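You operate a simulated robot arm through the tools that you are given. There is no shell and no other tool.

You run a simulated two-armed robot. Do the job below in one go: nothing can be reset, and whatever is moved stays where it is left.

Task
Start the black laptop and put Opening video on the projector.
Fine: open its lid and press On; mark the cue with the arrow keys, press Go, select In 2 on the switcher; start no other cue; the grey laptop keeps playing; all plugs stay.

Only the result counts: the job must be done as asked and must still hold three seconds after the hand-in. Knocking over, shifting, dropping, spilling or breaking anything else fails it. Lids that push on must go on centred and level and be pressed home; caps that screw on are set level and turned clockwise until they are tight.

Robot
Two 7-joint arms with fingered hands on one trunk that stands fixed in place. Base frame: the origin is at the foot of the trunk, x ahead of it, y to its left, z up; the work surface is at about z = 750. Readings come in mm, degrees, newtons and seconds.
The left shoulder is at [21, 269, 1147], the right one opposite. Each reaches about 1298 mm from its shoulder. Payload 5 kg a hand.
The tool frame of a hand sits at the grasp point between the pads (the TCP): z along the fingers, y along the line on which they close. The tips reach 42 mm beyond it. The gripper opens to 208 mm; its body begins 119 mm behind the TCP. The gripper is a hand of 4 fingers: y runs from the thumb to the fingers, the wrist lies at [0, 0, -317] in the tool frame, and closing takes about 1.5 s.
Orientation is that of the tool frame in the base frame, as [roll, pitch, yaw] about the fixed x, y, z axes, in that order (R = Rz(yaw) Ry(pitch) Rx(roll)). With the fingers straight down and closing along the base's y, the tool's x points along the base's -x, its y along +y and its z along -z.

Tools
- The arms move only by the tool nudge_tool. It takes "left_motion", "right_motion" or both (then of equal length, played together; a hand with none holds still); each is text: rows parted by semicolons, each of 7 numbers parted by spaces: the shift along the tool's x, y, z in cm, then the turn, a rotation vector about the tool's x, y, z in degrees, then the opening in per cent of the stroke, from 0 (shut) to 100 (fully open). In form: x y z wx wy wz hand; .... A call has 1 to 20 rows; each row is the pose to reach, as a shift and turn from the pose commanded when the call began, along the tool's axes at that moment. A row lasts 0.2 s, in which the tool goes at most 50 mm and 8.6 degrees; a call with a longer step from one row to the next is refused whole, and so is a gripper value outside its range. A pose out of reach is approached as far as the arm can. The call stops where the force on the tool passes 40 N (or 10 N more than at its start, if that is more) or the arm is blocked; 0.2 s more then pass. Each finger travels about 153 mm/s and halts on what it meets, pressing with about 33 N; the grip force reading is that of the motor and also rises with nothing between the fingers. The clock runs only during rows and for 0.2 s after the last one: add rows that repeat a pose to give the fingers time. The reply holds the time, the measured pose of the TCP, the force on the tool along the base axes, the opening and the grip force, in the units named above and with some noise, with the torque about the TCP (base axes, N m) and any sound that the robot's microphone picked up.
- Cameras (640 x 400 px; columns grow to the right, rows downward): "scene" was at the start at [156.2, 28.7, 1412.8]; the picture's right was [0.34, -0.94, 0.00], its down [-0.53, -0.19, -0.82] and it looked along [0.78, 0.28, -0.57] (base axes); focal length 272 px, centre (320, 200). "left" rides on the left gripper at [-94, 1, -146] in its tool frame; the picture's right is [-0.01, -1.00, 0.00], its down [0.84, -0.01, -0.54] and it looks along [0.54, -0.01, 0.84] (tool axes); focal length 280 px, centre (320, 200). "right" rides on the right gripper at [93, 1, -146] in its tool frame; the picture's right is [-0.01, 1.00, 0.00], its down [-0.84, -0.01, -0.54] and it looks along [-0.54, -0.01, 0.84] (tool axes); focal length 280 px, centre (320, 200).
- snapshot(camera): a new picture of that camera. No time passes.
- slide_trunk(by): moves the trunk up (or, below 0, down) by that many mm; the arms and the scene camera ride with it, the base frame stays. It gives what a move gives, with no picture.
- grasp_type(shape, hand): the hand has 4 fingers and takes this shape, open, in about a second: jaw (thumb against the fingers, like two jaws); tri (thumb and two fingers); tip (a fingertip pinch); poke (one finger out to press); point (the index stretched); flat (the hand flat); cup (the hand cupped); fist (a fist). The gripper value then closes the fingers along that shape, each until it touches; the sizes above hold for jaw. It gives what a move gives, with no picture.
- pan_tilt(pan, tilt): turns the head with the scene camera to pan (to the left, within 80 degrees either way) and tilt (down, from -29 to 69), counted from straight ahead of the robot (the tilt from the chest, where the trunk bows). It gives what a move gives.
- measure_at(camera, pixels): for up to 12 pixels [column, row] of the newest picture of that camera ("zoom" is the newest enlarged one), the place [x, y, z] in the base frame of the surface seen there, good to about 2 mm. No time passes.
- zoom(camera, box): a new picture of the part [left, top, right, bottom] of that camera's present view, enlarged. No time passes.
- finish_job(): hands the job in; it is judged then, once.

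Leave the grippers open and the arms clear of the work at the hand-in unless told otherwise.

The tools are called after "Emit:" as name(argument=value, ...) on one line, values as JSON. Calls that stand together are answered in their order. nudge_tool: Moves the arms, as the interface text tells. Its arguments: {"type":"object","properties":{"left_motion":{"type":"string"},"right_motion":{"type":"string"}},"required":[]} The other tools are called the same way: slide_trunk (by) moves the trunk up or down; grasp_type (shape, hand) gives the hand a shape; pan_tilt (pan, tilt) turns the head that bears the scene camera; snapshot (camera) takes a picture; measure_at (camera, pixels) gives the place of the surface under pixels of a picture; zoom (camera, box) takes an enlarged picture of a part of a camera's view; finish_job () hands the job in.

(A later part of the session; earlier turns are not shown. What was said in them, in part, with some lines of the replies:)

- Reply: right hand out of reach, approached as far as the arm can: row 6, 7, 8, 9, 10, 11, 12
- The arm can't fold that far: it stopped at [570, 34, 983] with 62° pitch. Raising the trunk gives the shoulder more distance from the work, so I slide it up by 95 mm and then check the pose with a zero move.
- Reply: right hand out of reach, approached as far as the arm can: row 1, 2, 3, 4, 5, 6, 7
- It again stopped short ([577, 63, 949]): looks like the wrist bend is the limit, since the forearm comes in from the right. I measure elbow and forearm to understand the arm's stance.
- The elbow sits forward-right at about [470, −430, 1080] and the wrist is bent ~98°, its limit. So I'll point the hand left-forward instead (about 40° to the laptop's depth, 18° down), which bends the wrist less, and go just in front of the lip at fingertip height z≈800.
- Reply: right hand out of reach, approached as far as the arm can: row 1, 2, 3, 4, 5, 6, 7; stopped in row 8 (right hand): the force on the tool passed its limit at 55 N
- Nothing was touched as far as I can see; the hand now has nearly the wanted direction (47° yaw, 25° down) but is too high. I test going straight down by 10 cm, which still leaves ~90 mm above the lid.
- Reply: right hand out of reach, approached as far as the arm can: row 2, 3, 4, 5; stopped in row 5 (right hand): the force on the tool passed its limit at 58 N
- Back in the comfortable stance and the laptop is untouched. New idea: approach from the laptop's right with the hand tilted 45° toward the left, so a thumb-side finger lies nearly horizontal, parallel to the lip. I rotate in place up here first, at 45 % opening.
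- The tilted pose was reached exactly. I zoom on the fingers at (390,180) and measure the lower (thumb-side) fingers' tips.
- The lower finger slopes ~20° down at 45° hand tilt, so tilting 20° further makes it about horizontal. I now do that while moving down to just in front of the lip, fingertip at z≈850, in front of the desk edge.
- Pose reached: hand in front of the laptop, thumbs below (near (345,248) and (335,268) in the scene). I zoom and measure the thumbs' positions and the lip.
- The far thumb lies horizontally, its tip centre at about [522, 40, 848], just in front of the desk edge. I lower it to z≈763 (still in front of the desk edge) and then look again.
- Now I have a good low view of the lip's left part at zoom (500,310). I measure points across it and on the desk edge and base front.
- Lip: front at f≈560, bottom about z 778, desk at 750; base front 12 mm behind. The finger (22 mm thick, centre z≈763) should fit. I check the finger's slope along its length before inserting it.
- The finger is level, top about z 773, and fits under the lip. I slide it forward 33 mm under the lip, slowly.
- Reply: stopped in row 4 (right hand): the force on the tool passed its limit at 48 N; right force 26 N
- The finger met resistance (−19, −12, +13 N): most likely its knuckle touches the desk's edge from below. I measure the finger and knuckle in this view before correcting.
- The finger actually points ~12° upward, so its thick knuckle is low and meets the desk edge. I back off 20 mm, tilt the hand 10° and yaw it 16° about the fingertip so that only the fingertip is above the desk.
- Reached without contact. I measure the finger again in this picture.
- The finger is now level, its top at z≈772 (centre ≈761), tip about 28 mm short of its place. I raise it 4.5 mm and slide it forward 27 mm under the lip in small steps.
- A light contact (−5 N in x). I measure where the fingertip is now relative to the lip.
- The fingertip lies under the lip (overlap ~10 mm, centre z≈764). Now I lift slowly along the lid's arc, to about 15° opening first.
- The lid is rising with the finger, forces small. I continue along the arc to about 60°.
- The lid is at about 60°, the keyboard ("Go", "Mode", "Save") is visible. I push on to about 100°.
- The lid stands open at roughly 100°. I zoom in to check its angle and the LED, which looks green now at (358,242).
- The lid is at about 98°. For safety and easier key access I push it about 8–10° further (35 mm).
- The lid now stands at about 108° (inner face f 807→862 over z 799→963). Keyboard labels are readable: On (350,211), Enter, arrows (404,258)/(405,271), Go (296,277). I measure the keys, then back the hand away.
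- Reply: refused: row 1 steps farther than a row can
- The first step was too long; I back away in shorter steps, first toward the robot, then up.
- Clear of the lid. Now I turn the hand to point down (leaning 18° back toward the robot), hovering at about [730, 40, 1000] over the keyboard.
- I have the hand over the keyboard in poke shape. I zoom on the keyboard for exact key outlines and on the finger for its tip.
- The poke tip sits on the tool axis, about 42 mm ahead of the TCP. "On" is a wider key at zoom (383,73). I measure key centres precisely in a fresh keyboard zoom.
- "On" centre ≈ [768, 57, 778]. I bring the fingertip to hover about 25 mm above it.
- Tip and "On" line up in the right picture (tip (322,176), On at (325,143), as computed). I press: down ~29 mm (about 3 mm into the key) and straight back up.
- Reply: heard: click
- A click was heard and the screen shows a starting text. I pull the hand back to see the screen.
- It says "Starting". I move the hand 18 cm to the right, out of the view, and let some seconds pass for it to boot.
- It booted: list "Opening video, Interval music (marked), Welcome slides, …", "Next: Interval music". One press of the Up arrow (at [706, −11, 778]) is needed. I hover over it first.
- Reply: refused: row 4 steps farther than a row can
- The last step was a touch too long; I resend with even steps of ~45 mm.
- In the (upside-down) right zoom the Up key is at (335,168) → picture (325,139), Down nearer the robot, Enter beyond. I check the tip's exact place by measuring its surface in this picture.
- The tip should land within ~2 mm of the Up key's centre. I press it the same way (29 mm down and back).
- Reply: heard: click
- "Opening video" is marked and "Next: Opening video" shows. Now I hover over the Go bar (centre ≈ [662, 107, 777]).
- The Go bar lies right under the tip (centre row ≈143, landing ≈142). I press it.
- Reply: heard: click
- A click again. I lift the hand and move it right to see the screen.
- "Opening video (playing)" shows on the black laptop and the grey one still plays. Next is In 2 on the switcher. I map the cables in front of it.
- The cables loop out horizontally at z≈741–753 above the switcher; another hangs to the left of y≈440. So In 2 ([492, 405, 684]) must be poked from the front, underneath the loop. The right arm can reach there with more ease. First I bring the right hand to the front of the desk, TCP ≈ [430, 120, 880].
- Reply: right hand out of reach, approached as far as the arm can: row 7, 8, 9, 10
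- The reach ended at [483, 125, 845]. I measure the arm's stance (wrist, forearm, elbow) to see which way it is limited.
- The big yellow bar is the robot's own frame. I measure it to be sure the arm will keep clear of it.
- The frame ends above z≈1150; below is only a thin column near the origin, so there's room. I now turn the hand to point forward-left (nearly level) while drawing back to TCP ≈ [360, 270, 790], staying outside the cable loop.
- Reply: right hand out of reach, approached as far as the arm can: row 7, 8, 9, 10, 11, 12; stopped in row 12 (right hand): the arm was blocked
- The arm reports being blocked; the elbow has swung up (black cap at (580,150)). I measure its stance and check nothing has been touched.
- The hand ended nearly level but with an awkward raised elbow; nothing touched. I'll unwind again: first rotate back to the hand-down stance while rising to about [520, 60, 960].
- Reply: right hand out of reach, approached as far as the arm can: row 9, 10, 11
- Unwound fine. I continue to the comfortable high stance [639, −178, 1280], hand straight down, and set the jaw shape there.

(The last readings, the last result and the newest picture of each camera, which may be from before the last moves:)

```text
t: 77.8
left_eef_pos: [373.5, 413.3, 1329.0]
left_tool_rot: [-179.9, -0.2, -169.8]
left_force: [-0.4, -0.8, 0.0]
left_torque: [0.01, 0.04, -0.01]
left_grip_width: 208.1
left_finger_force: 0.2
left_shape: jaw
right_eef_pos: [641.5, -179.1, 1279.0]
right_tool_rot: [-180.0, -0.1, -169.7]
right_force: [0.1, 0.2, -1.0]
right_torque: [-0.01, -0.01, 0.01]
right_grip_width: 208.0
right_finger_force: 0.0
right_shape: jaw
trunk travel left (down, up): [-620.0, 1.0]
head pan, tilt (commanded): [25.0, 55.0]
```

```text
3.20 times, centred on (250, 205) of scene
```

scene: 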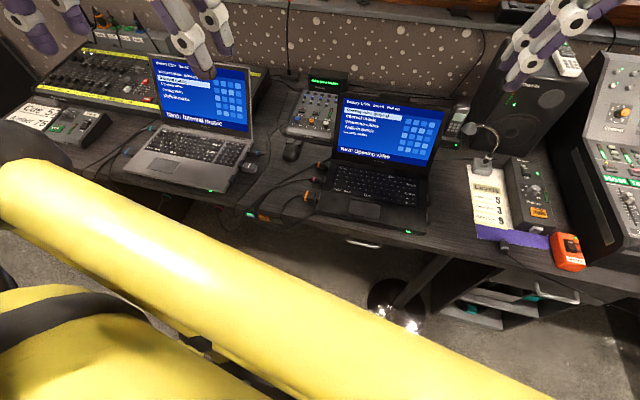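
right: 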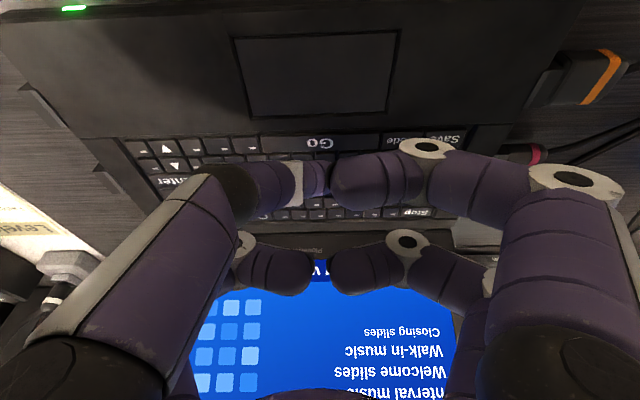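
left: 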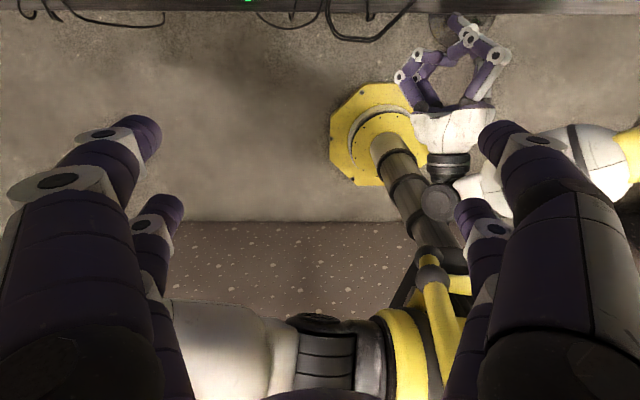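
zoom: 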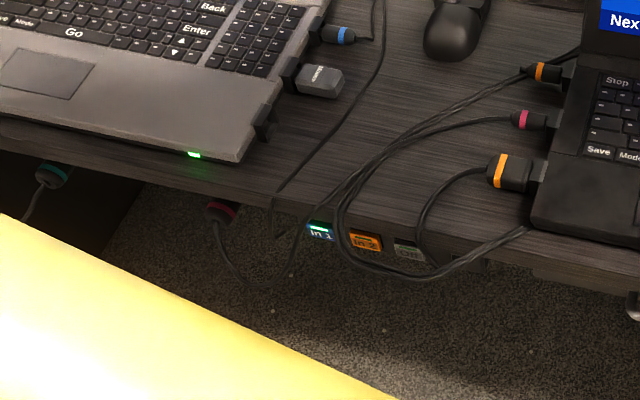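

Now I retrace the stance that worked: tilt the hand to the left in place (as before), with the jaw fully open, so that the thumbs can pass below the cable loop and the fingers above it.

Emit:
nudge_tool(right_motion="0 0 0 -7.43 -1.18 2.85 100; 0 0 0 -14.87 -2.37 5.7 100; 0 0 0 -22.3 -3.55 8.55 100; 0 0 0 -29.7 -4.73 11.4 100; 0 0 0 -37.2 -5.92 14.25 100; 0 0 0 -44.6 -7.1 17.1 100; 0 0 0 -44.6 -7.1 17.1 100")

Emit:
nudge_tool(right_motion="1.76 -1.14 4.05 -2 0 0 100; 3.51 -2.28 8.11 -4 0 0 100; 5.27 -3.43 12.16 -6 0 0 100; 7.02 -4.57 16.22 -8 0 0 100; 8.78 -5.71 20.27 -10 0 0 100; 10.54 -6.85 24.32 -12 0 0 100; 12.29 -7.99 28.38 -14 0 0 100; 14.05 -9.14 32.43 -16 0 0 100; 15.8 -10.28 36.49 -18 0 0 100; 17.56 -11.42 40.54 -20 0 0 100; 17.56 -11.42 40.54 -20 0 0 100")

Emit:
snapshot(camera="scene")

Emit:
snapshot(camera="right")

```text
t: 79.4
left_eef_pos: [371.7, 414.6, 1328.8]
left_tool_rot: [-179.9, -0.1, -169.8]
left_force: [-0.6, -0.6, 0.1]
left_torque: [-0.09, -0.01, -0.01]
left_grip_width: 207.9
left_finger_force: 0.0
left_shape: jaw
right_eef_pos: [642.0, -176.9, 1280.2]
right_tool_rot: [134.9, 0.0, 172.4]
right_force: [0.3, 1.5, 0.0]
right_torque: [-0.09, 0.0, -0.02]
right_grip_width: 207.9
right_finger_force: 0.0
right_shape: jaw
trunk travel left (down, up): [-620.0, 1.0]
head pan, tilt (commanded): [25.0, 55.0]
```

```text
t: 81.8
left_eef_pos: [373.1, 413.7, 1328.2]
left_tool_rot: [-179.9, -0.1, -169.7]
left_force: [-0.7, 0.2, -0.3]
left_torque: [-0.01, -0.04, 0.01]
left_grip_width: 207.9
left_finger_force: 0.0
left_shape: jaw
right_eef_pos: [496.6, 50.7, 912.8]
right_tool_rot: [115.1, 0.1, 172.2]
right_force: [-0.8, -0.7, 1.2]
right_torque: [-0.03, -0.02, -0.02]
right_grip_width: 208.0
right_finger_force: 0.1
right_shape: jaw
trunk travel left (down, up): [-620.0, 1.0]
head pan, tilt (commanded): [25.0, 55.0]
```

```text
taken
```

scene: 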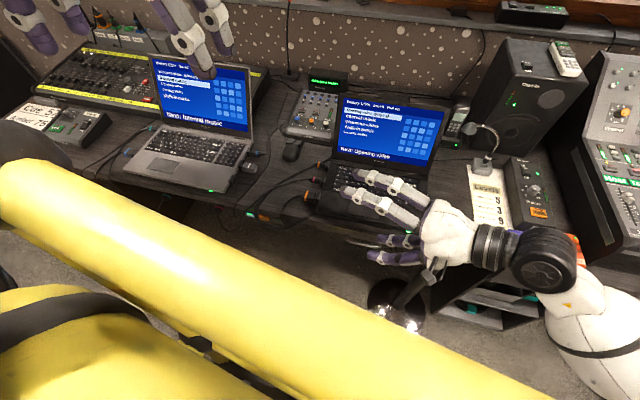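

```text
taken
```

right: 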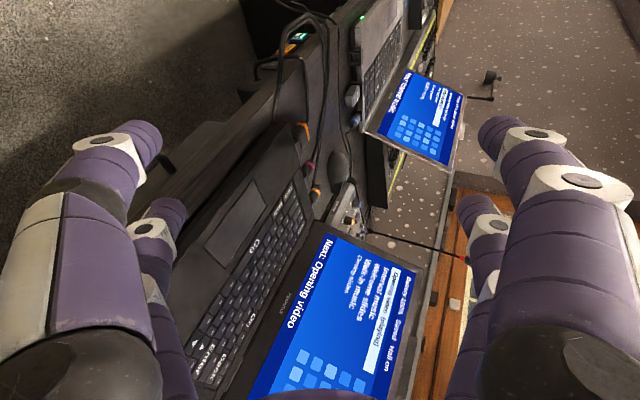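

The hand is in the good stance, both laptops' screens visible. I measure the lower fingers' tips now at full opening.

Emit:
measure_at(camera="right", pixels=[[170, 205], [178, 210], [165, 215], [160, 205], [150, 135], [158, 140], [145, 145], [135, 150], [150, 215], [140, 215]])

Emit:
zoom(camera="scene", box=[330, 160, 450, 280])

Emit:
measure_at(camera="scene", pixels=[[380, 238], [388, 239], [397, 240], [369, 256], [378, 257], [390, 259], [366, 258], [352, 243]])

```text
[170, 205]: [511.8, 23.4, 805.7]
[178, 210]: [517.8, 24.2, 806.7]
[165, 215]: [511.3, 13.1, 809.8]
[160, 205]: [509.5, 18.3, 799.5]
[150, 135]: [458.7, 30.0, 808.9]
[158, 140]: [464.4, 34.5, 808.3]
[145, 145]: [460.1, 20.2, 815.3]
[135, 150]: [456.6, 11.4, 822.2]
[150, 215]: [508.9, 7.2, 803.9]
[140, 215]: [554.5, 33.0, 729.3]
```

```text
3.33 times, centred on (390, 220) of scene
```

zoom: 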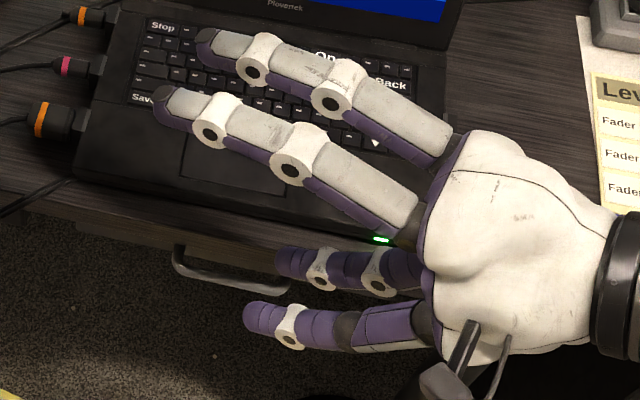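

```text
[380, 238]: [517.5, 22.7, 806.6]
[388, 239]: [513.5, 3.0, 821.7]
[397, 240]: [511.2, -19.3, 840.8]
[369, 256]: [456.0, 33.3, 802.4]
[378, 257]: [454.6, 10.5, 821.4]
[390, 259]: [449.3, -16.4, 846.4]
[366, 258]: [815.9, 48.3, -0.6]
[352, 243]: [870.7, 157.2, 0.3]
```

At 100 % the lower fingers splay outward ~14°; at about 80 % they'd be near parallel to the tool axis. I now swing to TCP ≈ [365, 270, 850], pointing left-forward (58° yaw, 5° down), still in front of the cable loop.

Emit:
nudge_tool(right_motion="2.29 0.4 2.96 -2.83 -3.29 0.88 95; 4.58 0.79 5.92 -5.66 -6.57 1.77 90; 6.87 1.19 8.88 -8.49 -9.86 2.65 85; 9.15 1.58 11.84 -11.31 -13.14 3.54 80; 11.44 1.98 14.8 -14.14 -16.43 4.42 80; 13.73 2.37 17.76 -16.97 -19.71 5.31 80; 16.02 2.77 20.72 -19.8 -23.0 6.19 80; 16.02 2.77 20.72 -19.8 -23.0 6.19 80")

Emit:
snapshot(camera="scene")

Emit:
snapshot(camera="right")

Emit:
snapshot(camera="left")

```text
t: 83.5
left_eef_pos: [371.1, 414.9, 1329.1]
left_tool_rot: [-179.8, -0.1, -169.8]
left_force: [-1.1, 0.6, -0.2]
left_torque: [-0.16, -0.18, 0.03]
left_grip_width: 208.0
left_finger_force: 0.0
left_shape: jaw
right_eef_pos: [444.1, 155.7, 814.9]
right_tool_rot: [98.2, 4.5, 139.5]
right_force: [-1.0, -0.3, 0.5]
right_torque: [-0.04, 0.02, -0.12]
right_grip_width: 166.5
right_finger_force: 0.1
right_shape: jaw
trunk travel left (down, up): [-620.0, 1.0]
head pan, tilt (commanded): [25.0, 55.0]
stopped in row 8 (right hand): the arm was blocked; the commanded pose is now the measured one
```

```text
taken
```

scene: 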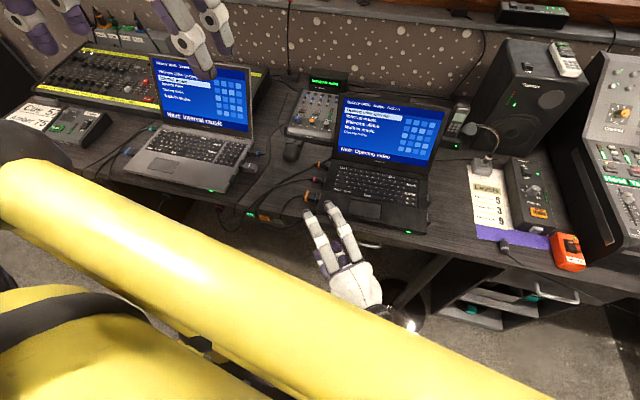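

```text
taken
```

right: 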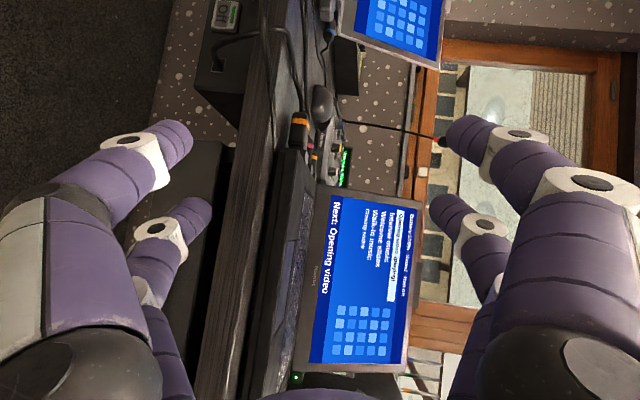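

```text
taken
```

left: 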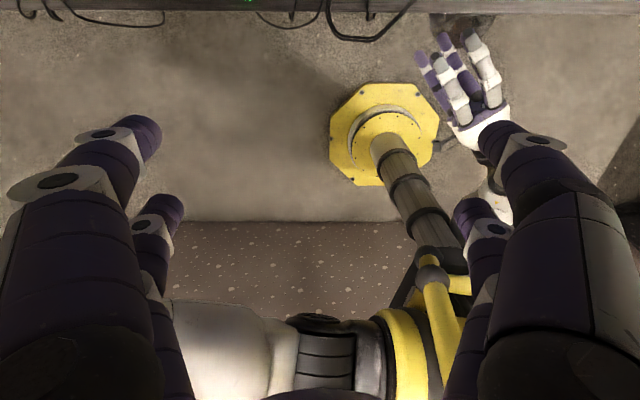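

The arm is blocked, though the hand feels no force – so it is the forearm or elbow, hidden below the yellow frame. I look down at the right side.

Emit:
pan_tilt(pan=-55, tilt=65)

Emit:
snapshot(camera="scene")

Emit:
zoom(camera="left", box=[380, 0, 640, 260])

```text
t: 85.1
left_eef_pos: [372.4, 413.8, 1329.1]
left_tool_rot: [-180.0, -0.1, -169.8]
left_force: [0.6, 0.6, 0.0]
left_torque: [-0.02, 0.0, 0.02]
left_grip_width: 207.9
left_finger_force: 0.0
left_shape: jaw
right_eef_pos: [446.7, 154.5, 812.7]
right_tool_rot: [98.3, 4.4, 139.4]
right_force: [0.1, 0.3, 0.8]
right_torque: [-0.02, 0.03, -0.01]
right_grip_width: 166.6
right_finger_force: 0.0
right_shape: jaw
trunk travel left (down, up): [-620.0, 1.0]
head pan, tilt (commanded): [-55.0, 65.0]
```

```text
taken
```

scene: 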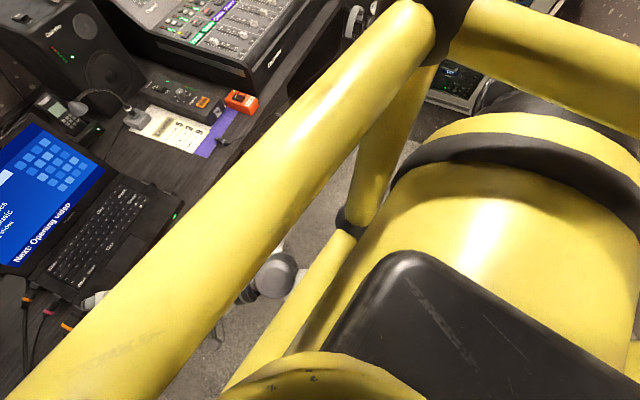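

```text
1.54 times, centred on (510, 130) of left
```

zoom: 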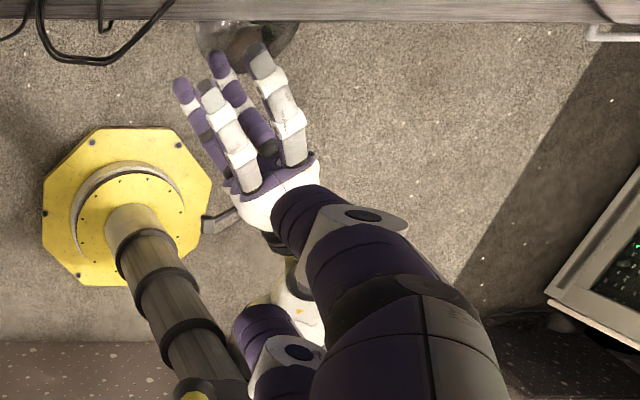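

The right forearm gets jammed against the robot's own frame on that side, so the right arm isn't suited for In 2. I take it back the way it came, first to [497, 51, 913].

Emit:
nudge_tool(right_motion="-1.88 1.4 -0.99 2.53 5.45 -0.87 80; -3.76 2.8 -1.97 5.07 10.9 -1.73 80; -5.65 4.2 -2.96 7.6 16.35 -2.6 80; -7.53 5.6 -3.94 10.13 21.8 -3.47 80; -9.41 7.0 -4.93 12.67 27.25 -4.33 80; -11.29 8.4 -5.91 15.2 32.7 -5.2 80; -11.29 8.4 -5.91 15.2 32.7 -5.2 80")

Emit:
pan_tilt(pan=20, tilt=50)

Emit:
snapshot(camera="scene")

```text
t: 86.7
left_eef_pos: [372.6, 414.5, 1328.6]
left_tool_rot: [-179.9, -0.1, -169.9]
left_force: [0.4, 0.5, 0.0]
left_torque: [-0.05, 0.05, -0.01]
left_grip_width: 207.9
left_finger_force: 0.0
left_shape: jaw
right_eef_pos: [496.4, 50.6, 914.6]
right_tool_rot: [115.1, -0.3, 172.3]
right_force: [0.3, 0.0, -0.6]
right_torque: [0.01, 0.03, 0.03]
right_grip_width: 166.6
right_finger_force: 0.0
right_shape: jaw
trunk travel left (down, up): [-620.0, 1.0]
head pan, tilt (commanded): [-55.0, 65.0]
```

```text
t: 88.2
left_eef_pos: [372.1, 413.7, 1328.6]
left_tool_rot: [-180.0, -0.1, -169.8]
left_force: [0.1, 0.8, -0.5]
left_torque: [0.0, 0.04, 0.02]
left_grip_width: 207.9
left_finger_force: 0.0
left_shape: jaw
right_eef_pos: [495.0, 52.1, 912.3]
right_tool_rot: [115.1, -0.2, 172.1]
right_force: [0.2, 0.3, 0.1]
right_torque: [-0.05, 0.0, -0.01]
right_grip_width: 166.1
right_finger_force: 0.1
right_shape: jaw
trunk travel left (down, up): [-620.0, 1.0]
head pan, tilt (commanded): [20.0, 50.0]
```

```text
taken
```

scene: 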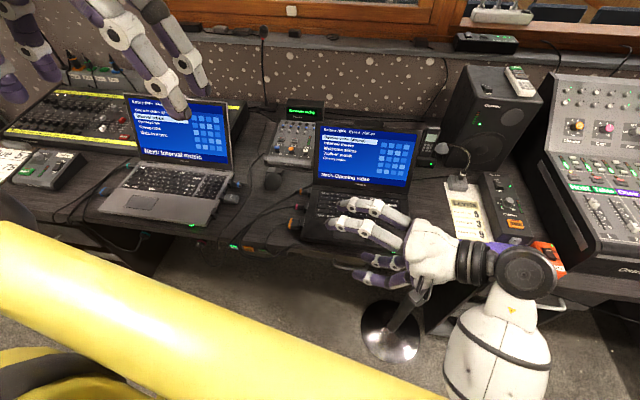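

The stance is good again. I try a different route with the right arm: keep it well extended, pointing mostly left (70° yaw), and pass above the cables at first: TCP ≈ [455, 297, 911].

Emit:
nudge_tool(right_motion="1.21 1.66 3.59 -3.0 -1.88 0.54 80; 2.43 3.33 7.18 -6.0 -3.77 1.08 80; 3.64 4.99 10.77 -9.0 -5.65 1.63 80; 4.85 6.65 14.35 -12.0 -7.53 2.17 80; 6.07 8.32 17.94 -15.0 -9.42 2.71 80; 7.28 9.98 21.53 -18.0 -11.3 3.25 80; 7.28 9.98 21.53 -18.0 -11.3 3.25 80")

Emit:
snapshot(camera="scene")

Emit:
snapshot(camera="left")

```text
t: 90.0
left_eef_pos: [372.3, 412.8, 1328.9]
left_tool_rot: [-179.9, 0.0, -169.9]
left_force: [-0.8, -0.2, -0.5]
left_torque: [0.05, 0.03, 0.01]
left_grip_width: 208.0
left_finger_force: 0.1
left_shape: jaw
right_eef_pos: [453.4, 281.3, 885.8]
right_tool_rot: [99.6, 1.4, 160.9]
right_force: [0.3, -0.7, 0.0]
right_torque: [0.0, 0.06, 0.04]
right_grip_width: 166.5
right_finger_force: 0.0
right_shape: jaw
trunk travel left (down, up): [-620.0, 1.0]
head pan, tilt (commanded): [20.0, 50.0]
stopped in row 7 (right hand): the arm was blocked; the commanded pose is now the measured one
```

```text
taken
```

scene: 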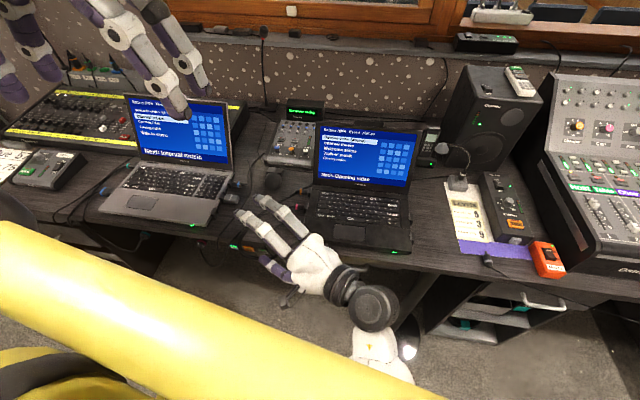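

```text
taken
```

left: 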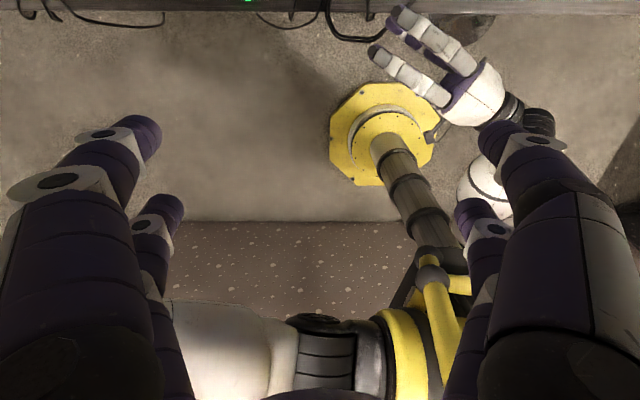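

Nearly there, but the arm was blocked again (elbow tucked in behind the frame). I unwind this and will come in with the elbow held outside/forward instead. First back to [495, 52, 912].

Emit:
nudge_tool(right_motion="-1.92 -0.18 -3.4 2.55 1.87 -0.34 80; -3.83 -0.36 -6.8 5.1 3.73 -0.68 80; -5.75 -0.54 -10.2 7.65 5.6 -1.02 80; -7.66 -0.72 -13.61 10.2 7.47 -1.36 80; -9.58 -0.9 -17.01 12.75 9.33 -1.7 80; -11.49 -1.08 -20.41 15.3 11.2 -2.04 80; -11.49 -1.08 -20.41 15.3 11.2 -2.04 80")

```text
t: 91.5
left_eef_pos: [373.1, 414.3, 1328.6]
left_tool_rot: [-180.0, -0.1, -169.8]
left_force: [0.2, -0.9, 0.4]
left_torque: [-0.05, 0.0, 0.0]
left_grip_width: 207.6
left_finger_force: 0.1
left_shape: jaw
right_eef_pos: [496.6, 55.3, 913.7]
right_tool_rot: [115.0, 0.0, 172.3]
right_force: [-0.2, 0.2, 0.1]
right_torque: [0.0, -0.01, -0.01]
right_grip_width: 166.2
right_finger_force: 0.2
right_shape: jaw
trunk travel left (down, up): [-620.0, 1.0]
head pan, tilt (commanded): [20.0, 50.0]
```

Good. Now up to the hand-down stance at [642, −178, 1280].

Emit:
nudge_tool(right_motion="-1.75 2.43 -3.47 6.44 1.0 -1.57 80; -3.51 4.85 -6.93 12.88 2.0 -3.14 80; -5.26 7.28 -10.4 19.32 3.0 -4.71 80; -7.02 9.7 -13.86 25.76 4.0 -6.28 80; -8.77 12.13 -17.33 32.2 5.0 -7.85 80; -10.52 14.55 -20.8 38.64 6.0 -9.42 80; -12.28 16.98 -24.26 45.08 7.0 -10.99 80; -14.03 19.4 -27.73 51.52 8.0 -12.56 80; -15.79 21.83 -31.19 57.96 9.0 -14.13 80; -17.54 24.25 -34.66 64.4 10.0 -15.7 80; -17.54 24.25 -34.66 64.4 10.0 -15.7 80")

Emit:
pan_tilt(pan=0, tilt=40)

Emit:
snapshot(camera="scene")

```text
t: 94.0
left_eef_pos: [374.2, 413.0, 1328.6]
left_tool_rot: [180.0, -0.2, -169.9]
left_force: [2.1, -1.0, -0.2]
left_torque: [0.06, 0.26, 0.01]
left_grip_width: 208.0
left_finger_force: 0.1
left_shape: jaw
right_eef_pos: [642.0, -181.8, 1277.0]
right_tool_rot: [179.9, 0.0, -170.1]
right_force: [0.1, -0.3, -1.3]
right_torque: [0.12, 0.21, 0.01]
right_grip_width: 166.3
right_finger_force: 0.0
right_shape: jaw
trunk travel left (down, up): [-620.0, 1.0]
head pan, tilt (commanded): [20.0, 50.0]
```

```text
t: 94.8
left_eef_pos: [373.9, 413.9, 1329.2]
left_tool_rot: [-179.9, -0.1, -169.8]
left_force: [1.3, -0.1, -0.2]
left_torque: [-0.02, 0.04, 0.01]
left_grip_width: 208.0
left_finger_force: 0.1
left_shape: jaw
right_eef_pos: [640.4, -180.0, 1277.6]
right_tool_rot: [179.8, 0.0, -170.1]
right_force: [0.2, 0.1, -0.9]
right_torque: [0.02, 0.09, 0.01]
right_grip_width: 166.5
right_finger_force: 0.0
right_shape: jaw
trunk travel left (down, up): [-620.0, 1.0]
head pan, tilt (commanded): [0.0, 40.0]
```

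```text
taken
```

scene: 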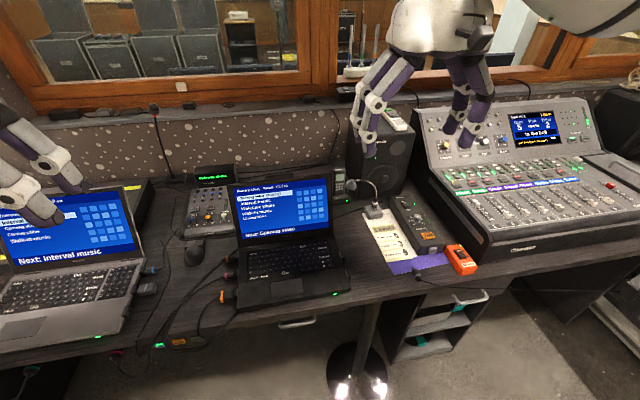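

Everything is in order. Now, hand still straight down, I move low and left in front: TCP ≈ [530, 180, 950].

Emit:
nudge_tool(right_motion="0.42 3.4 2.98 0 0 0 80; 0.84 6.8 5.96 0 0 0 80; 1.26 10.19 8.93 0 0 0 80; 1.68 13.59 11.91 0 0 0 80; 2.1 16.99 14.89 0 0 0 80; 2.51 20.39 17.87 0 0 0 80; 2.93 23.79 20.85 0 0 0 80; 3.35 27.19 23.83 0 0 0 80; 3.77 30.58 26.8 0 0 0 80; 4.19 33.98 29.78 0 0 0 80; 4.61 37.38 32.76 0 0 0 80; 4.61 37.38 32.76 0 0 0 80")

Emit:
pan_tilt(pan=5, tilt=45)

Emit:
snapshot(camera="scene")

```text
t: 97.4
left_eef_pos: [374.4, 411.4, 1330.3]
left_tool_rot: [-179.9, -0.1, -169.9]
left_force: [-0.1, -1.2, 0.8]
left_torque: [0.13, -0.07, 0.0]
left_grip_width: 207.8
left_finger_force: 0.1
left_shape: jaw
right_eef_pos: [532.2, 176.4, 953.4]
right_tool_rot: [179.8, 0.1, -170.2]
right_force: [0.1, -0.6, 0.9]
right_torque: [0.11, -0.01, 0.02]
right_grip_width: 166.5
right_finger_force: 0.0
right_shape: jaw
trunk travel left (down, up): [-620.0, 1.0]
head pan, tilt (commanded): [0.0, 40.0]
```

```text
t: 98.0
left_eef_pos: [372.4, 414.2, 1329.6]
left_tool_rot: [-179.9, -0.1, -169.8]
left_force: [-0.6, -0.3, 1.3]
left_torque: [0.0, 0.04, 0.03]
left_grip_width: 208.1
left_finger_force: 0.0
left_shape: jaw
right_eef_pos: [532.6, 179.0, 952.7]
right_tool_rot: [179.9, 0.1, -170.1]
right_force: [0.2, 0.7, -0.4]
right_torque: [-0.04, -0.01, -0.01]
right_grip_width: 166.3
right_finger_force: 0.1
right_shape: jaw
trunk travel left (down, up): [-620.0, 1.0]
head pan, tilt (commanded): [5.0, 45.0]
```

```text
taken
```

scene: 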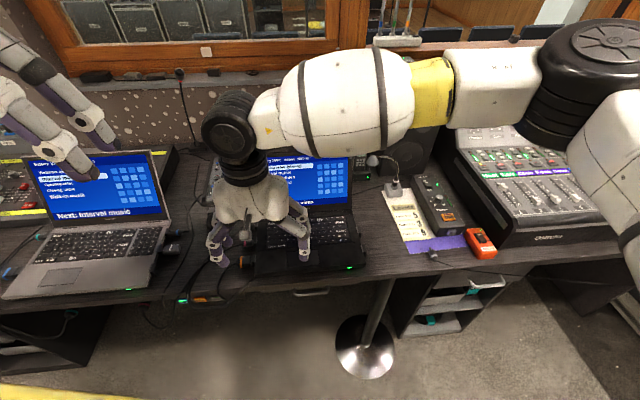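

Here the elbow stays outside and high – good. From this stance I tilt the hand to point left (30° down), to TCP ≈ [522, 389, 921], still high above the cables.

Emit:
nudge_tool(right_motion="-0.29 2.32 0.35 -6.51 -1.71 2.97 80; -0.57 4.64 0.7 -13.02 -3.42 5.93 80; -0.86 6.96 1.06 -19.53 -5.13 8.9 80; -1.14 9.28 1.41 -26.04 -6.84 11.87 80; -1.43 11.59 1.76 -32.56 -8.56 14.83 80; -1.71 13.91 2.11 -39.07 -10.27 17.8 80; -2.0 16.23 2.47 -45.58 -11.98 20.77 80; -2.28 18.55 2.82 -52.09 -13.69 23.73 80; -2.57 20.87 3.17 -58.6 -15.4 26.7 80; -2.57 20.87 3.17 -58.6 -15.4 26.7 80")

Emit:
snapshot(camera="scene")

Emit:
snapshot(camera="right")

```text
t: 100.2
left_eef_pos: [371.4, 412.4, 1328.8]
left_tool_rot: [-179.9, -0.1, -169.9]
left_force: [-1.1, 0.1, -0.1]
left_torque: [0.04, -0.13, 0.02]
left_grip_width: 207.7
left_finger_force: 0.1
left_shape: jaw
right_eef_pos: [520.7, 392.3, 920.1]
right_tool_rot: [119.8, 0.1, 160.5]
right_force: [0.3, -0.2, 0.6]
right_torque: [-0.01, 0.02, -0.03]
right_grip_width: 166.5
right_finger_force: 0.0
right_shape: jaw
trunk travel left (down, up): [-620.0, 1.0]
head pan, tilt (commanded): [5.0, 45.0]
```

```text
taken
```

scene: 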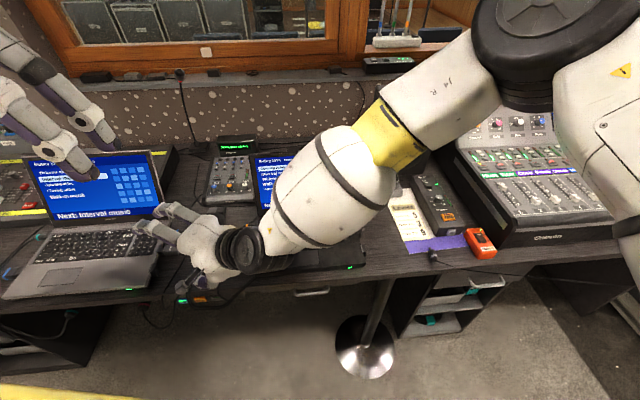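

```text
taken
```

right: 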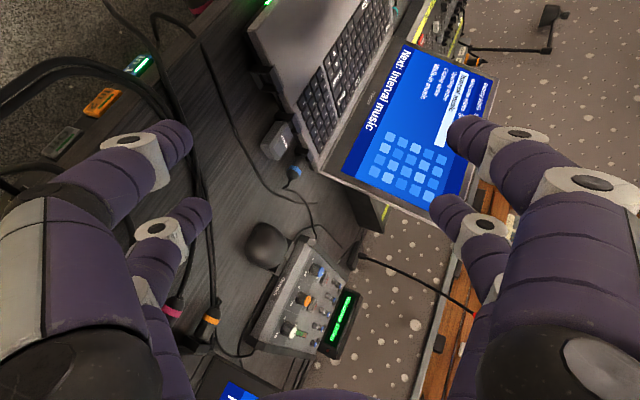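

That worked well: the hand points left above the cables and the elbow is free. From the right picture In 1, In 2 and Off are visible at top left. Next I level the hand to 10° and draw back toward the robot so the thumbs are in front of the cable loop, still at height.

Emit:
nudge_tool(right_motion="3.24 -1.11 -0.79 -5 0 0 80; 6.49 -2.21 -1.58 -10 0 0 80; 9.73 -3.32 -2.36 -15 0 0 80; 12.97 -4.42 -3.15 -20 0 0 80; 12.97 -4.42 -3.15 -20 0 0 80")

Emit:
snapshot(camera="scene")

Emit:
snapshot(camera="right")

```text
t: 101.4
left_eef_pos: [372.8, 414.0, 1328.9]
left_tool_rot: [-179.9, -0.1, -169.8]
left_force: [-0.6, -0.6, -1.8]
left_torque: [0.07, -0.06, 0.01]
left_grip_width: 207.9
left_finger_force: 0.0
left_shape: jaw
right_eef_pos: [380.9, 384.9, 895.9]
right_tool_rot: [99.8, 0.0, 160.6]
right_force: [-5.0, -0.5, -4.3]
right_torque: [0.65, -0.24, -0.6]
right_grip_width: 166.6
right_finger_force: 0.1
right_shape: jaw
trunk travel left (down, up): [-620.0, 1.0]
head pan, tilt (commanded): [5.0, 45.0]
```

```text
taken
```

scene: 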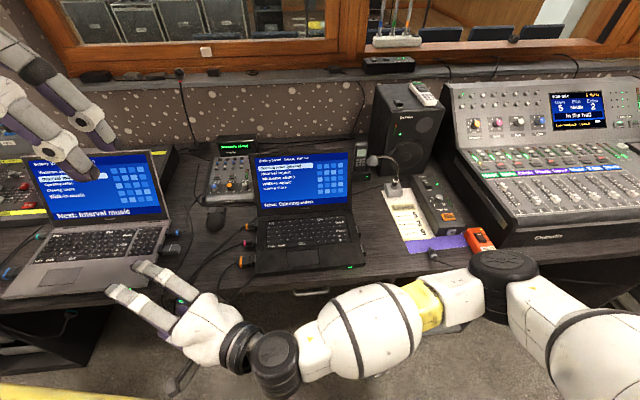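

```text
taken
```

right: 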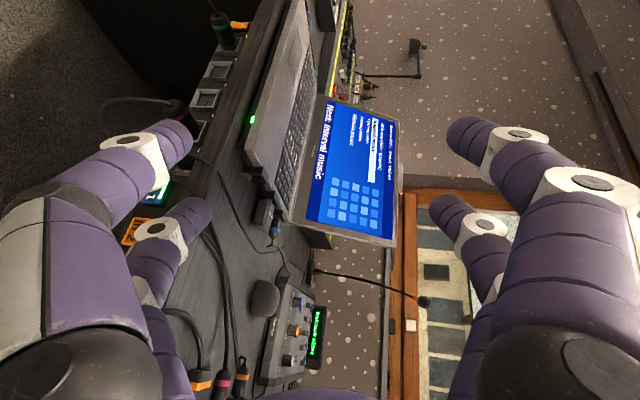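

The arm reached this nicely with the elbow low but outside. There's a small force reading; I check with a zero move whether it persists, and look closely.

Emit:
nudge_tool(right_motion="0 0 0 0 0 0 80; 0 0 0 0 0 0 80")

Emit:
zoom(camera="scene", box=[80, 240, 290, 380])

Emit:
zoom(camera="right", box=[80, 80, 280, 260])

```text
t: 102.0
left_eef_pos: [373.3, 412.6, 1328.8]
left_tool_rot: [-180.0, -0.1, -169.6]
left_force: [0.2, 0.1, 0.4]
left_torque: [-0.05, 0.02, 0.01]
left_grip_width: 208.0
left_finger_force: 0.1
left_shape: jaw
right_eef_pos: [383.6, 387.2, 897.1]
right_tool_rot: [99.8, 0.0, 160.4]
right_force: [-0.6, -0.3, -0.5]
right_torque: [0.02, 0.0, 0.03]
right_grip_width: 166.2
right_finger_force: 0.1
right_shape: jaw
trunk travel left (down, up): [-620.0, 1.0]
head pan, tilt (commanded): [5.0, 45.0]
```

```text
2.86 times, centred on (185, 310) of scene
```

zoom: 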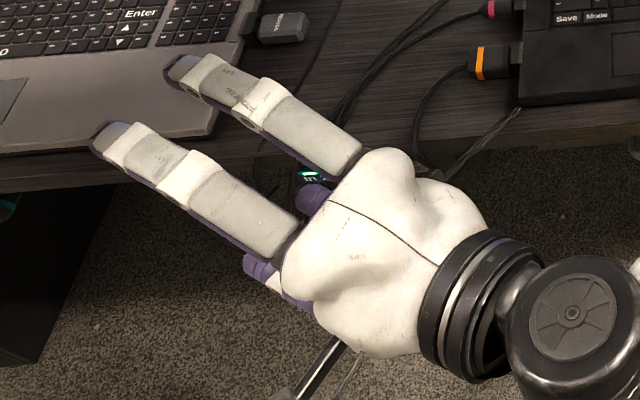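

```text
2.22 times, centred on (180, 170) of right
```

zoom: 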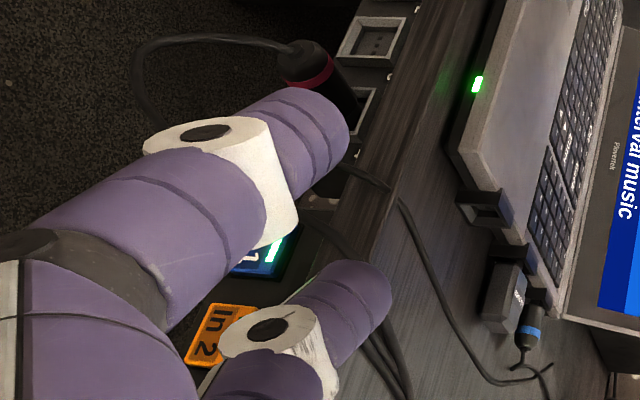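

No lasting force. I measure the far thumb's tip, In 2 and the cables in this picture.

Emit:
measure_at(camera="zoom", pixels=[[385, 275], [375, 268], [388, 295], [375, 310], [350, 330], [345, 280], [320, 295], [205, 345], [225, 320], [190, 360], [240, 310], [265, 265]])

Emit:
measure_at(camera="zoom", pixels=[[345, 115], [335, 100], [348, 140], [330, 165], [300, 120], [340, 170], [370, 180], [315, 215], [400, 350], [375, 330], [150, 80], [300, 60]])

```text
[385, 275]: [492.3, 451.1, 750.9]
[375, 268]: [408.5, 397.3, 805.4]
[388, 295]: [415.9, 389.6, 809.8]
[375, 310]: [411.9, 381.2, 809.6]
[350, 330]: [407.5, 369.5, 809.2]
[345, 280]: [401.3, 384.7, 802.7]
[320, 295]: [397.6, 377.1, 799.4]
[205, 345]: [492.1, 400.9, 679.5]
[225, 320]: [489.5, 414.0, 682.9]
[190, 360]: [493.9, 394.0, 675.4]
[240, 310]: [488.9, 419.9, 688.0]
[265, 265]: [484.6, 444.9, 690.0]
```

```text
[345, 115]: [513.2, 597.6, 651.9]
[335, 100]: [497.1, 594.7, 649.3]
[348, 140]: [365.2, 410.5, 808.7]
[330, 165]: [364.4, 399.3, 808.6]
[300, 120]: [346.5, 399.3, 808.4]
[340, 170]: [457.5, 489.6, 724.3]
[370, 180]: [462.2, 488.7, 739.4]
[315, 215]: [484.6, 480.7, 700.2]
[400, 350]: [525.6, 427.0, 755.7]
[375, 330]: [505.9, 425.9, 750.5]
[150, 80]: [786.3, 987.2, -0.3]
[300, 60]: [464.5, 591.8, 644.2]
```

The far thumb is level with its tip centre at about [414, 389, 799]; In 2's face centre is [492, 406, 684]. I lower the hand straight down by 115 mm, staying in front of the loop.

Emit:
nudge_tool(right_motion="0 -2.83 0.49 0 0 0 80; 0 -5.67 0.98 0 0 0 80; 0 -8.5 1.47 0 0 0 80; 0 -11.33 1.96 0 0 0 80; 0 -11.33 1.96 0 0 0 80")

Emit:
snapshot(camera="right")

Emit:
zoom(camera="right", box=[80, 80, 280, 260])

Emit:
zoom(camera="scene", box=[80, 240, 290, 380])

```text
t: 103.2
left_eef_pos: [371.9, 413.5, 1328.5]
left_tool_rot: [-179.9, -0.1, -169.8]
left_force: [-0.7, -0.5, 0.4]
left_torque: [-0.03, 0.0, -0.01]
left_grip_width: 208.0
left_finger_force: 0.1
left_shape: jaw
right_eef_pos: [381.1, 389.4, 783.3]
right_tool_rot: [99.9, -0.1, 160.5]
right_force: [0.6, -0.6, -0.4]
right_torque: [-0.01, 0.02, 0.0]
right_grip_width: 166.2
right_finger_force: 0.0
right_shape: jaw
trunk travel left (down, up): [-620.0, 1.0]
head pan, tilt (commanded): [5.0, 45.0]
```

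```text
taken
```

right: 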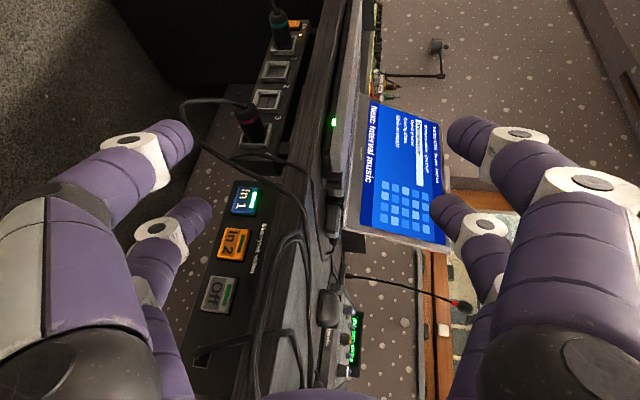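

```text
2.22 times, centred on (180, 170) of right
```

zoom: 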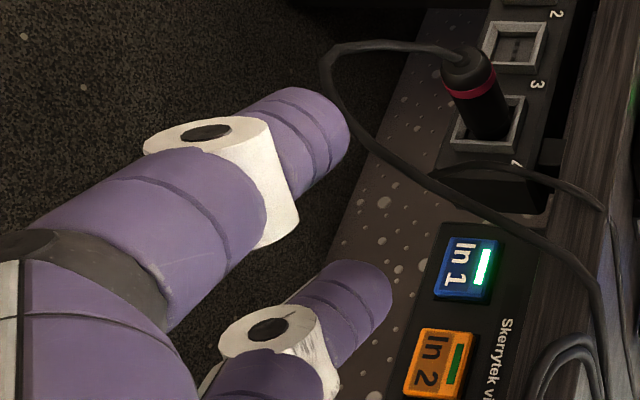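

```text
2.86 times, centred on (185, 310) of scene
```

zoom: 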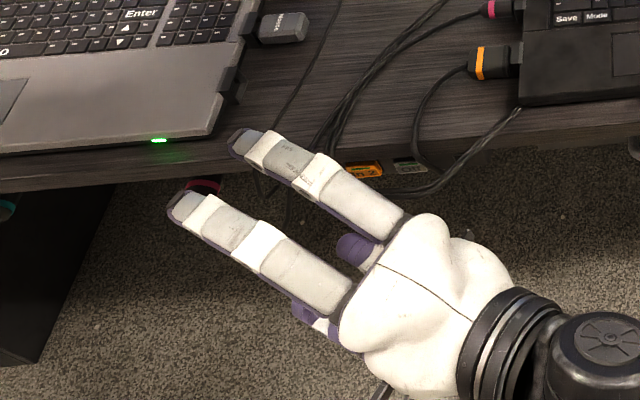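

A very good view: In 1 (lit), In 2 and Off are all clear in the right picture, cables pass above. I measure the thumb tip, In 2, and the cables again.

Emit:
measure_at(camera="right", pixels=[[210, 212], [205, 203], [195, 200], [200, 222], [190, 232], [233, 244], [236, 235], [230, 254], [226, 240], [240, 248], [243, 198], [218, 293]])

Emit:
measure_at(camera="right", pixels=[[190, 105], [200, 135], [225, 162], [260, 180], [285, 195], [300, 215], [290, 240], [270, 250], [262, 290], [225, 345], [280, 330], [245, 165]])

```text
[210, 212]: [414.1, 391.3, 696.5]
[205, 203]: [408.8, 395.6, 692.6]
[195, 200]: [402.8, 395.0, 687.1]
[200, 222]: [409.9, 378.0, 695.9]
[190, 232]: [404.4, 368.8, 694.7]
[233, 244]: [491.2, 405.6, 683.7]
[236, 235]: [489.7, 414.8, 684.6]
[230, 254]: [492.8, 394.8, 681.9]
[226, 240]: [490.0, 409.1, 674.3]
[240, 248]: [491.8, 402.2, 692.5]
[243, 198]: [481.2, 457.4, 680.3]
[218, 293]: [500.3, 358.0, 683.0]
```

```text
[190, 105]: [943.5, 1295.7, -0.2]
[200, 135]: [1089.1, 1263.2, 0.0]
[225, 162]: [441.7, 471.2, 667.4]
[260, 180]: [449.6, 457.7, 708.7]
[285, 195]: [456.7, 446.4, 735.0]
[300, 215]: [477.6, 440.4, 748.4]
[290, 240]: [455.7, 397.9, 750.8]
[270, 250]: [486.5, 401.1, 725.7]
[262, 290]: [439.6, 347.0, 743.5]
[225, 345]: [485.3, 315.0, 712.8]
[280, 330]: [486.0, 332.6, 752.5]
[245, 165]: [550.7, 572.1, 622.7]
```

The thumb tip centre is [413, 389, 684.5], level with In 2 ([491, 405, 683.5]) and below all cables. I push it forward ~73 mm onto In 2, with small last steps, and back.

Emit:
nudge_tool(right_motion="-2.17 0.21 1.23 0 0 0 80; -4.33 0.43 2.46 0 0 0 80; -5.37 0.53 3.05 0 0 0 80; -5.89 0.58 3.35 0 0 0 80; -6.15 0.6 3.5 0 0 0 80; -6.37 0.63 3.62 0 0 0 80; -5.2 0.51 2.96 0 0 0 80; -2.6 0.26 1.48 0 0 0 80; 0 0 0 0 0 0 80")

Emit:
snapshot(camera="right")

Emit:
zoom(camera="right", box=[150, 140, 350, 340])

```text
t: 105.2
left_eef_pos: [372.3, 413.2, 1329.9]
left_tool_rot: [-179.8, -0.2, -169.8]
left_force: [-1.1, -0.2, -0.1]
left_torque: [0.01, -0.04, -0.01]
left_grip_width: 207.9
left_finger_force: 0.0
left_shape: jaw
right_eef_pos: [380.7, 389.0, 783.3]
right_tool_rot: [99.7, 0.1, 160.4]
right_force: [0.5, -0.1, 0.8]
right_torque: [-0.11, 0.01, 0.11]
right_grip_width: 166.3
right_finger_force: 0.1
right_shape: jaw
trunk travel left (down, up): [-620.0, 1.0]
head pan, tilt (commanded): [5.0, 45.0]
heard: click
```

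```text
taken
```

right: 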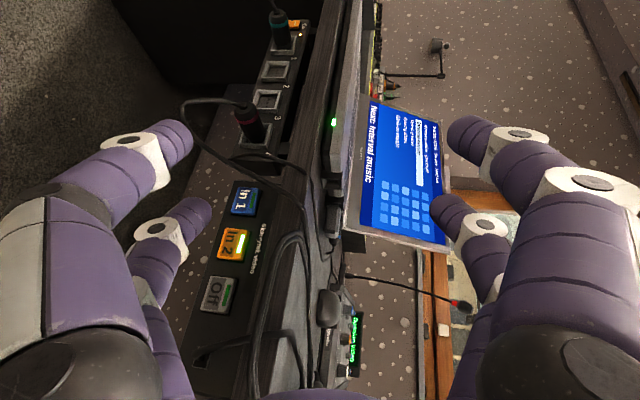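

```text
2.00 times, centred on (250, 240) of right
```

zoom: 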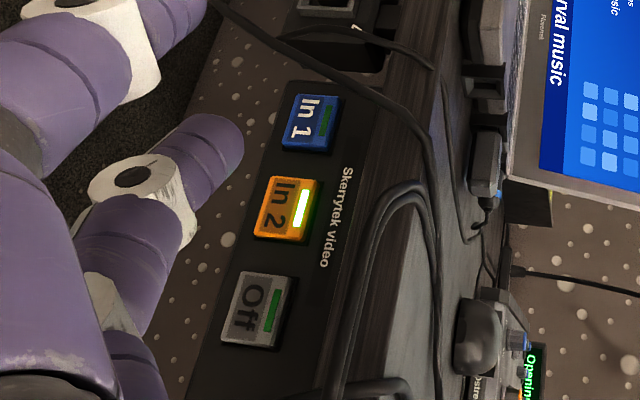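

In 2 is lit now, In 1 is dark, and the projector display reads "Opening…". I withdraw: straight up first.

Emit:
nudge_tool(right_motion="0 2.83 -0.49 0 0 0 80; 0 5.67 -0.98 0 0 0 80; 0 8.5 -1.47 0 0 0 80; 0 11.33 -1.96 0 0 0 80; 0 11.33 -1.96 0 0 0 80")

Emit:
snapshot(camera="scene")

```text
t: 106.4
left_eef_pos: [372.9, 414.0, 1329.0]
left_tool_rot: [-180.0, -0.1, -169.8]
left_force: [-0.4, -0.6, 0.7]
left_torque: [0.02, 0.03, 0.02]
left_grip_width: 207.8
left_finger_force: 0.1
left_shape: jaw
right_eef_pos: [383.5, 388.9, 898.9]
right_tool_rot: [99.8, 0.0, 160.3]
right_force: [-0.1, -1.0, -0.2]
right_torque: [0.03, 0.04, 0.0]
right_grip_width: 166.3
right_finger_force: 0.1
right_shape: jaw
trunk travel left (down, up): [-620.0, 1.0]
head pan, tilt (commanded): [5.0, 45.0]
```

```text
taken
```

scene: 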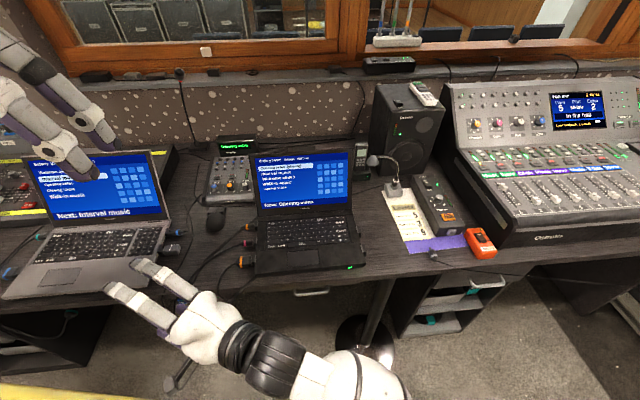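

Clear of the cables. I go back along the same route: first to [521, 392, 920] tilted 30°.

Emit:
nudge_tool(right_motion="-3.21 0.73 1.12 5 0 0 80; -6.42 1.46 2.24 10 0 0 80; -9.62 2.19 3.35 15 0 0 80; -12.83 2.92 4.47 20 0 0 80; -12.83 2.92 4.47 20 0 0 80")

```text
t: 107.6
left_eef_pos: [373.0, 413.7, 1328.8]
left_tool_rot: [-180.0, -0.1, -169.8]
left_force: [-0.2, 0.3, 0.2]
left_torque: [0.0, 0.01, 0.0]
left_grip_width: 208.0
left_finger_force: 0.1
left_shape: jaw
right_eef_pos: [520.0, 393.4, 919.4]
right_tool_rot: [120.0, 0.1, 160.4]
right_force: [0.2, 0.0, -0.2]
right_torque: [-0.02, 0.0, 0.01]
right_grip_width: 166.6
right_finger_force: 0.0
right_shape: jaw
trunk travel left (down, up): [-620.0, 1.0]
head pan, tilt (commanded): [5.0, 45.0]
```

Reached. Next back to the hand-down stance at [532, 179, 953].

Emit:
nudge_tool(right_motion="-0.92 -0.77 -2.09 6.51 1.71 -2.97 80; -1.84 -1.54 -4.18 13.02 3.42 -5.93 80; -2.76 -2.32 -6.28 19.53 5.13 -8.9 80; -3.68 -3.09 -8.37 26.04 6.84 -11.87 80; -4.6 -3.86 -10.46 32.56 8.56 -14.83 80; -5.52 -4.63 -12.55 39.07 10.27 -17.8 80; -6.44 -5.41 -14.65 45.58 11.98 -20.77 80; -7.36 -6.18 -16.74 52.09 13.69 -23.73 80; -8.28 -6.95 -18.83 58.6 15.4 -26.7 80; -8.28 -6.95 -18.83 58.6 15.4 -26.7 80")

Emit:
snapshot(camera="scene")

```text
t: 109.8
left_eef_pos: [372.3, 412.7, 1328.6]
left_tool_rot: [-179.9, -0.1, -169.8]
left_force: [0.5, 0.0, 0.1]
left_torque: [0.01, 0.02, -0.02]
left_grip_width: 207.8
left_finger_force: 0.0
left_shape: jaw
right_eef_pos: [531.1, 176.6, 952.1]
right_tool_rot: [179.9, 0.1, -170.2]
right_force: [0.1, -0.3, -0.3]
right_torque: [-0.01, 0.04, 0.0]
right_grip_width: 166.3
right_finger_force: 0.1
right_shape: jaw
trunk travel left (down, up): [-620.0, 1.0]
head pan, tilt (commanded): [5.0, 45.0]
```

```text
taken
```

scene: 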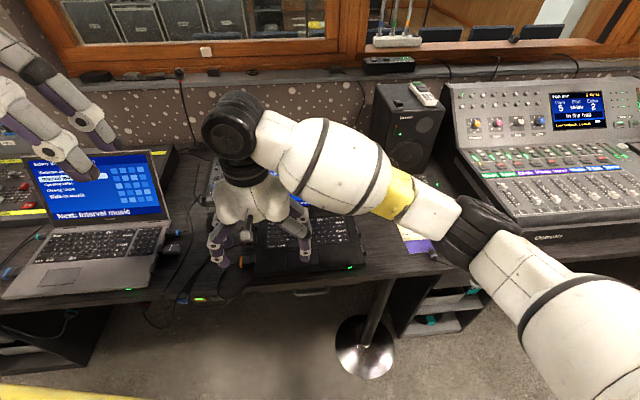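

Good. Now up and right to the starting place [640, −180, 1277], hand opening to 100 %.

Emit:
nudge_tool(right_motion="-0.41 -2.4 -3.6 0 0 0 85; -0.82 -5.6 -6.7 0 0 0 90; -1.24 -9.0 -9.7 0 0 0 95; -1.65 -12.4 -12.6 0 0 0 100; -2.06 -15.8 -15.5 0 0 0 100; -2.47 -19.2 -18.4 0 0 0 100; -2.88 -22.6 -21.3 0 0 0 100; -3.29 -26.0 -24.2 0 0 0 100; -3.71 -29.4 -27.1 0 0 0 100; -4.12 -32.8 -30.0 0 0 0 100; -4.53 -36.2 -32.5 0 0 0 100; -4.53 -37.0 -32.5 0 0 0 100; -4.53 -37.0 -32.5 0 0 0 100")

Emit:
snapshot(camera="scene")

Emit:
zoom(camera="scene", box=[180, 120, 380, 320])

Emit:
zoom(camera="scene", box=[0, 140, 190, 320])

```text
t: 112.6
left_eef_pos: [371.1, 413.7, 1329.5]
left_tool_rot: [-179.9, -0.1, -169.8]
left_force: [-0.5, -0.6, 0.1]
left_torque: [0.05, -0.04, -0.01]
left_grip_width: 207.8
left_finger_force: 0.1
left_shape: jaw
right_eef_pos: [638.9, -181.9, 1277.9]
right_tool_rot: [179.8, 0.2, -170.2]
right_force: [0.6, 0.4, 0.0]
right_torque: [0.02, -0.03, 0.02]
right_grip_width: 207.8
right_finger_force: 0.0
right_shape: jaw
trunk travel left (down, up): [-620.0, 1.0]
head pan, tilt (commanded): [5.0, 45.0]
```

```text
taken
```

scene: 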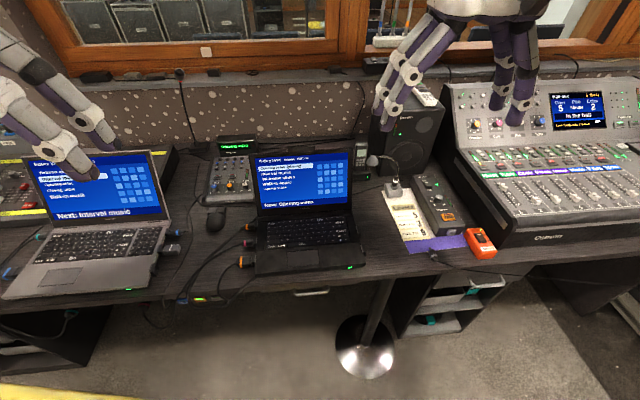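

```text
2.00 times, centred on (280, 220) of scene
```

zoom: 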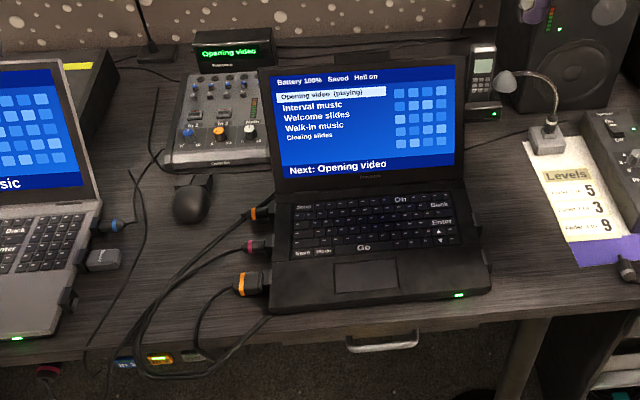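

```text
2.22 times, centred on (95, 230) of scene
```

zoom: 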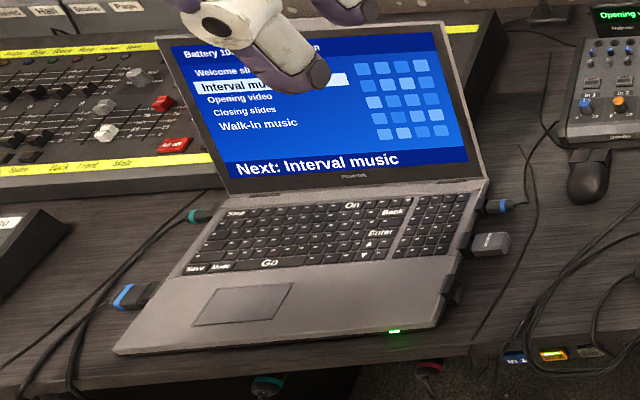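

All looks right: lid open at ~108°, black laptop shows "Opening video (playing)", the projector display reads "Opening video", In 2 is lit, all plugs are in place, and the grey laptop is as it was. Both hands are open and high above the desk, so I hand the job in.

Emit:
finish_job()

```text
The job is handed in.
```

The job is handed in: Opening video is playing on the black laptop and is on the projector.

- **Lid and start:** I opened the lid to about 108° and pressed On. The laptop booted to its cue list.
- **Cue:** I marked Opening video with one press of the up arrow and pressed Go once. The screen shows "Opening video (playing)". No other cue was started.
- **Switcher:** I pressed In 2 from under the cable loop. Its light is on, In 1 is off, and the projector display reads "Opening video".
- **Grey laptop:** I never touched it. Its playing label was hidden behind the left hand in my last picture, so I didn't see that label again.
- **Plugs and surroundings:** All visible plugs were in place, and nothing looked shifted. While fitting a finger under the lid I pressed the desk edge once, at about 48 N. On two other moves the right arm was stopped at 55 and 58 N in open air. I found no sign it had hit anything.

Both hands are open and well above the desk.
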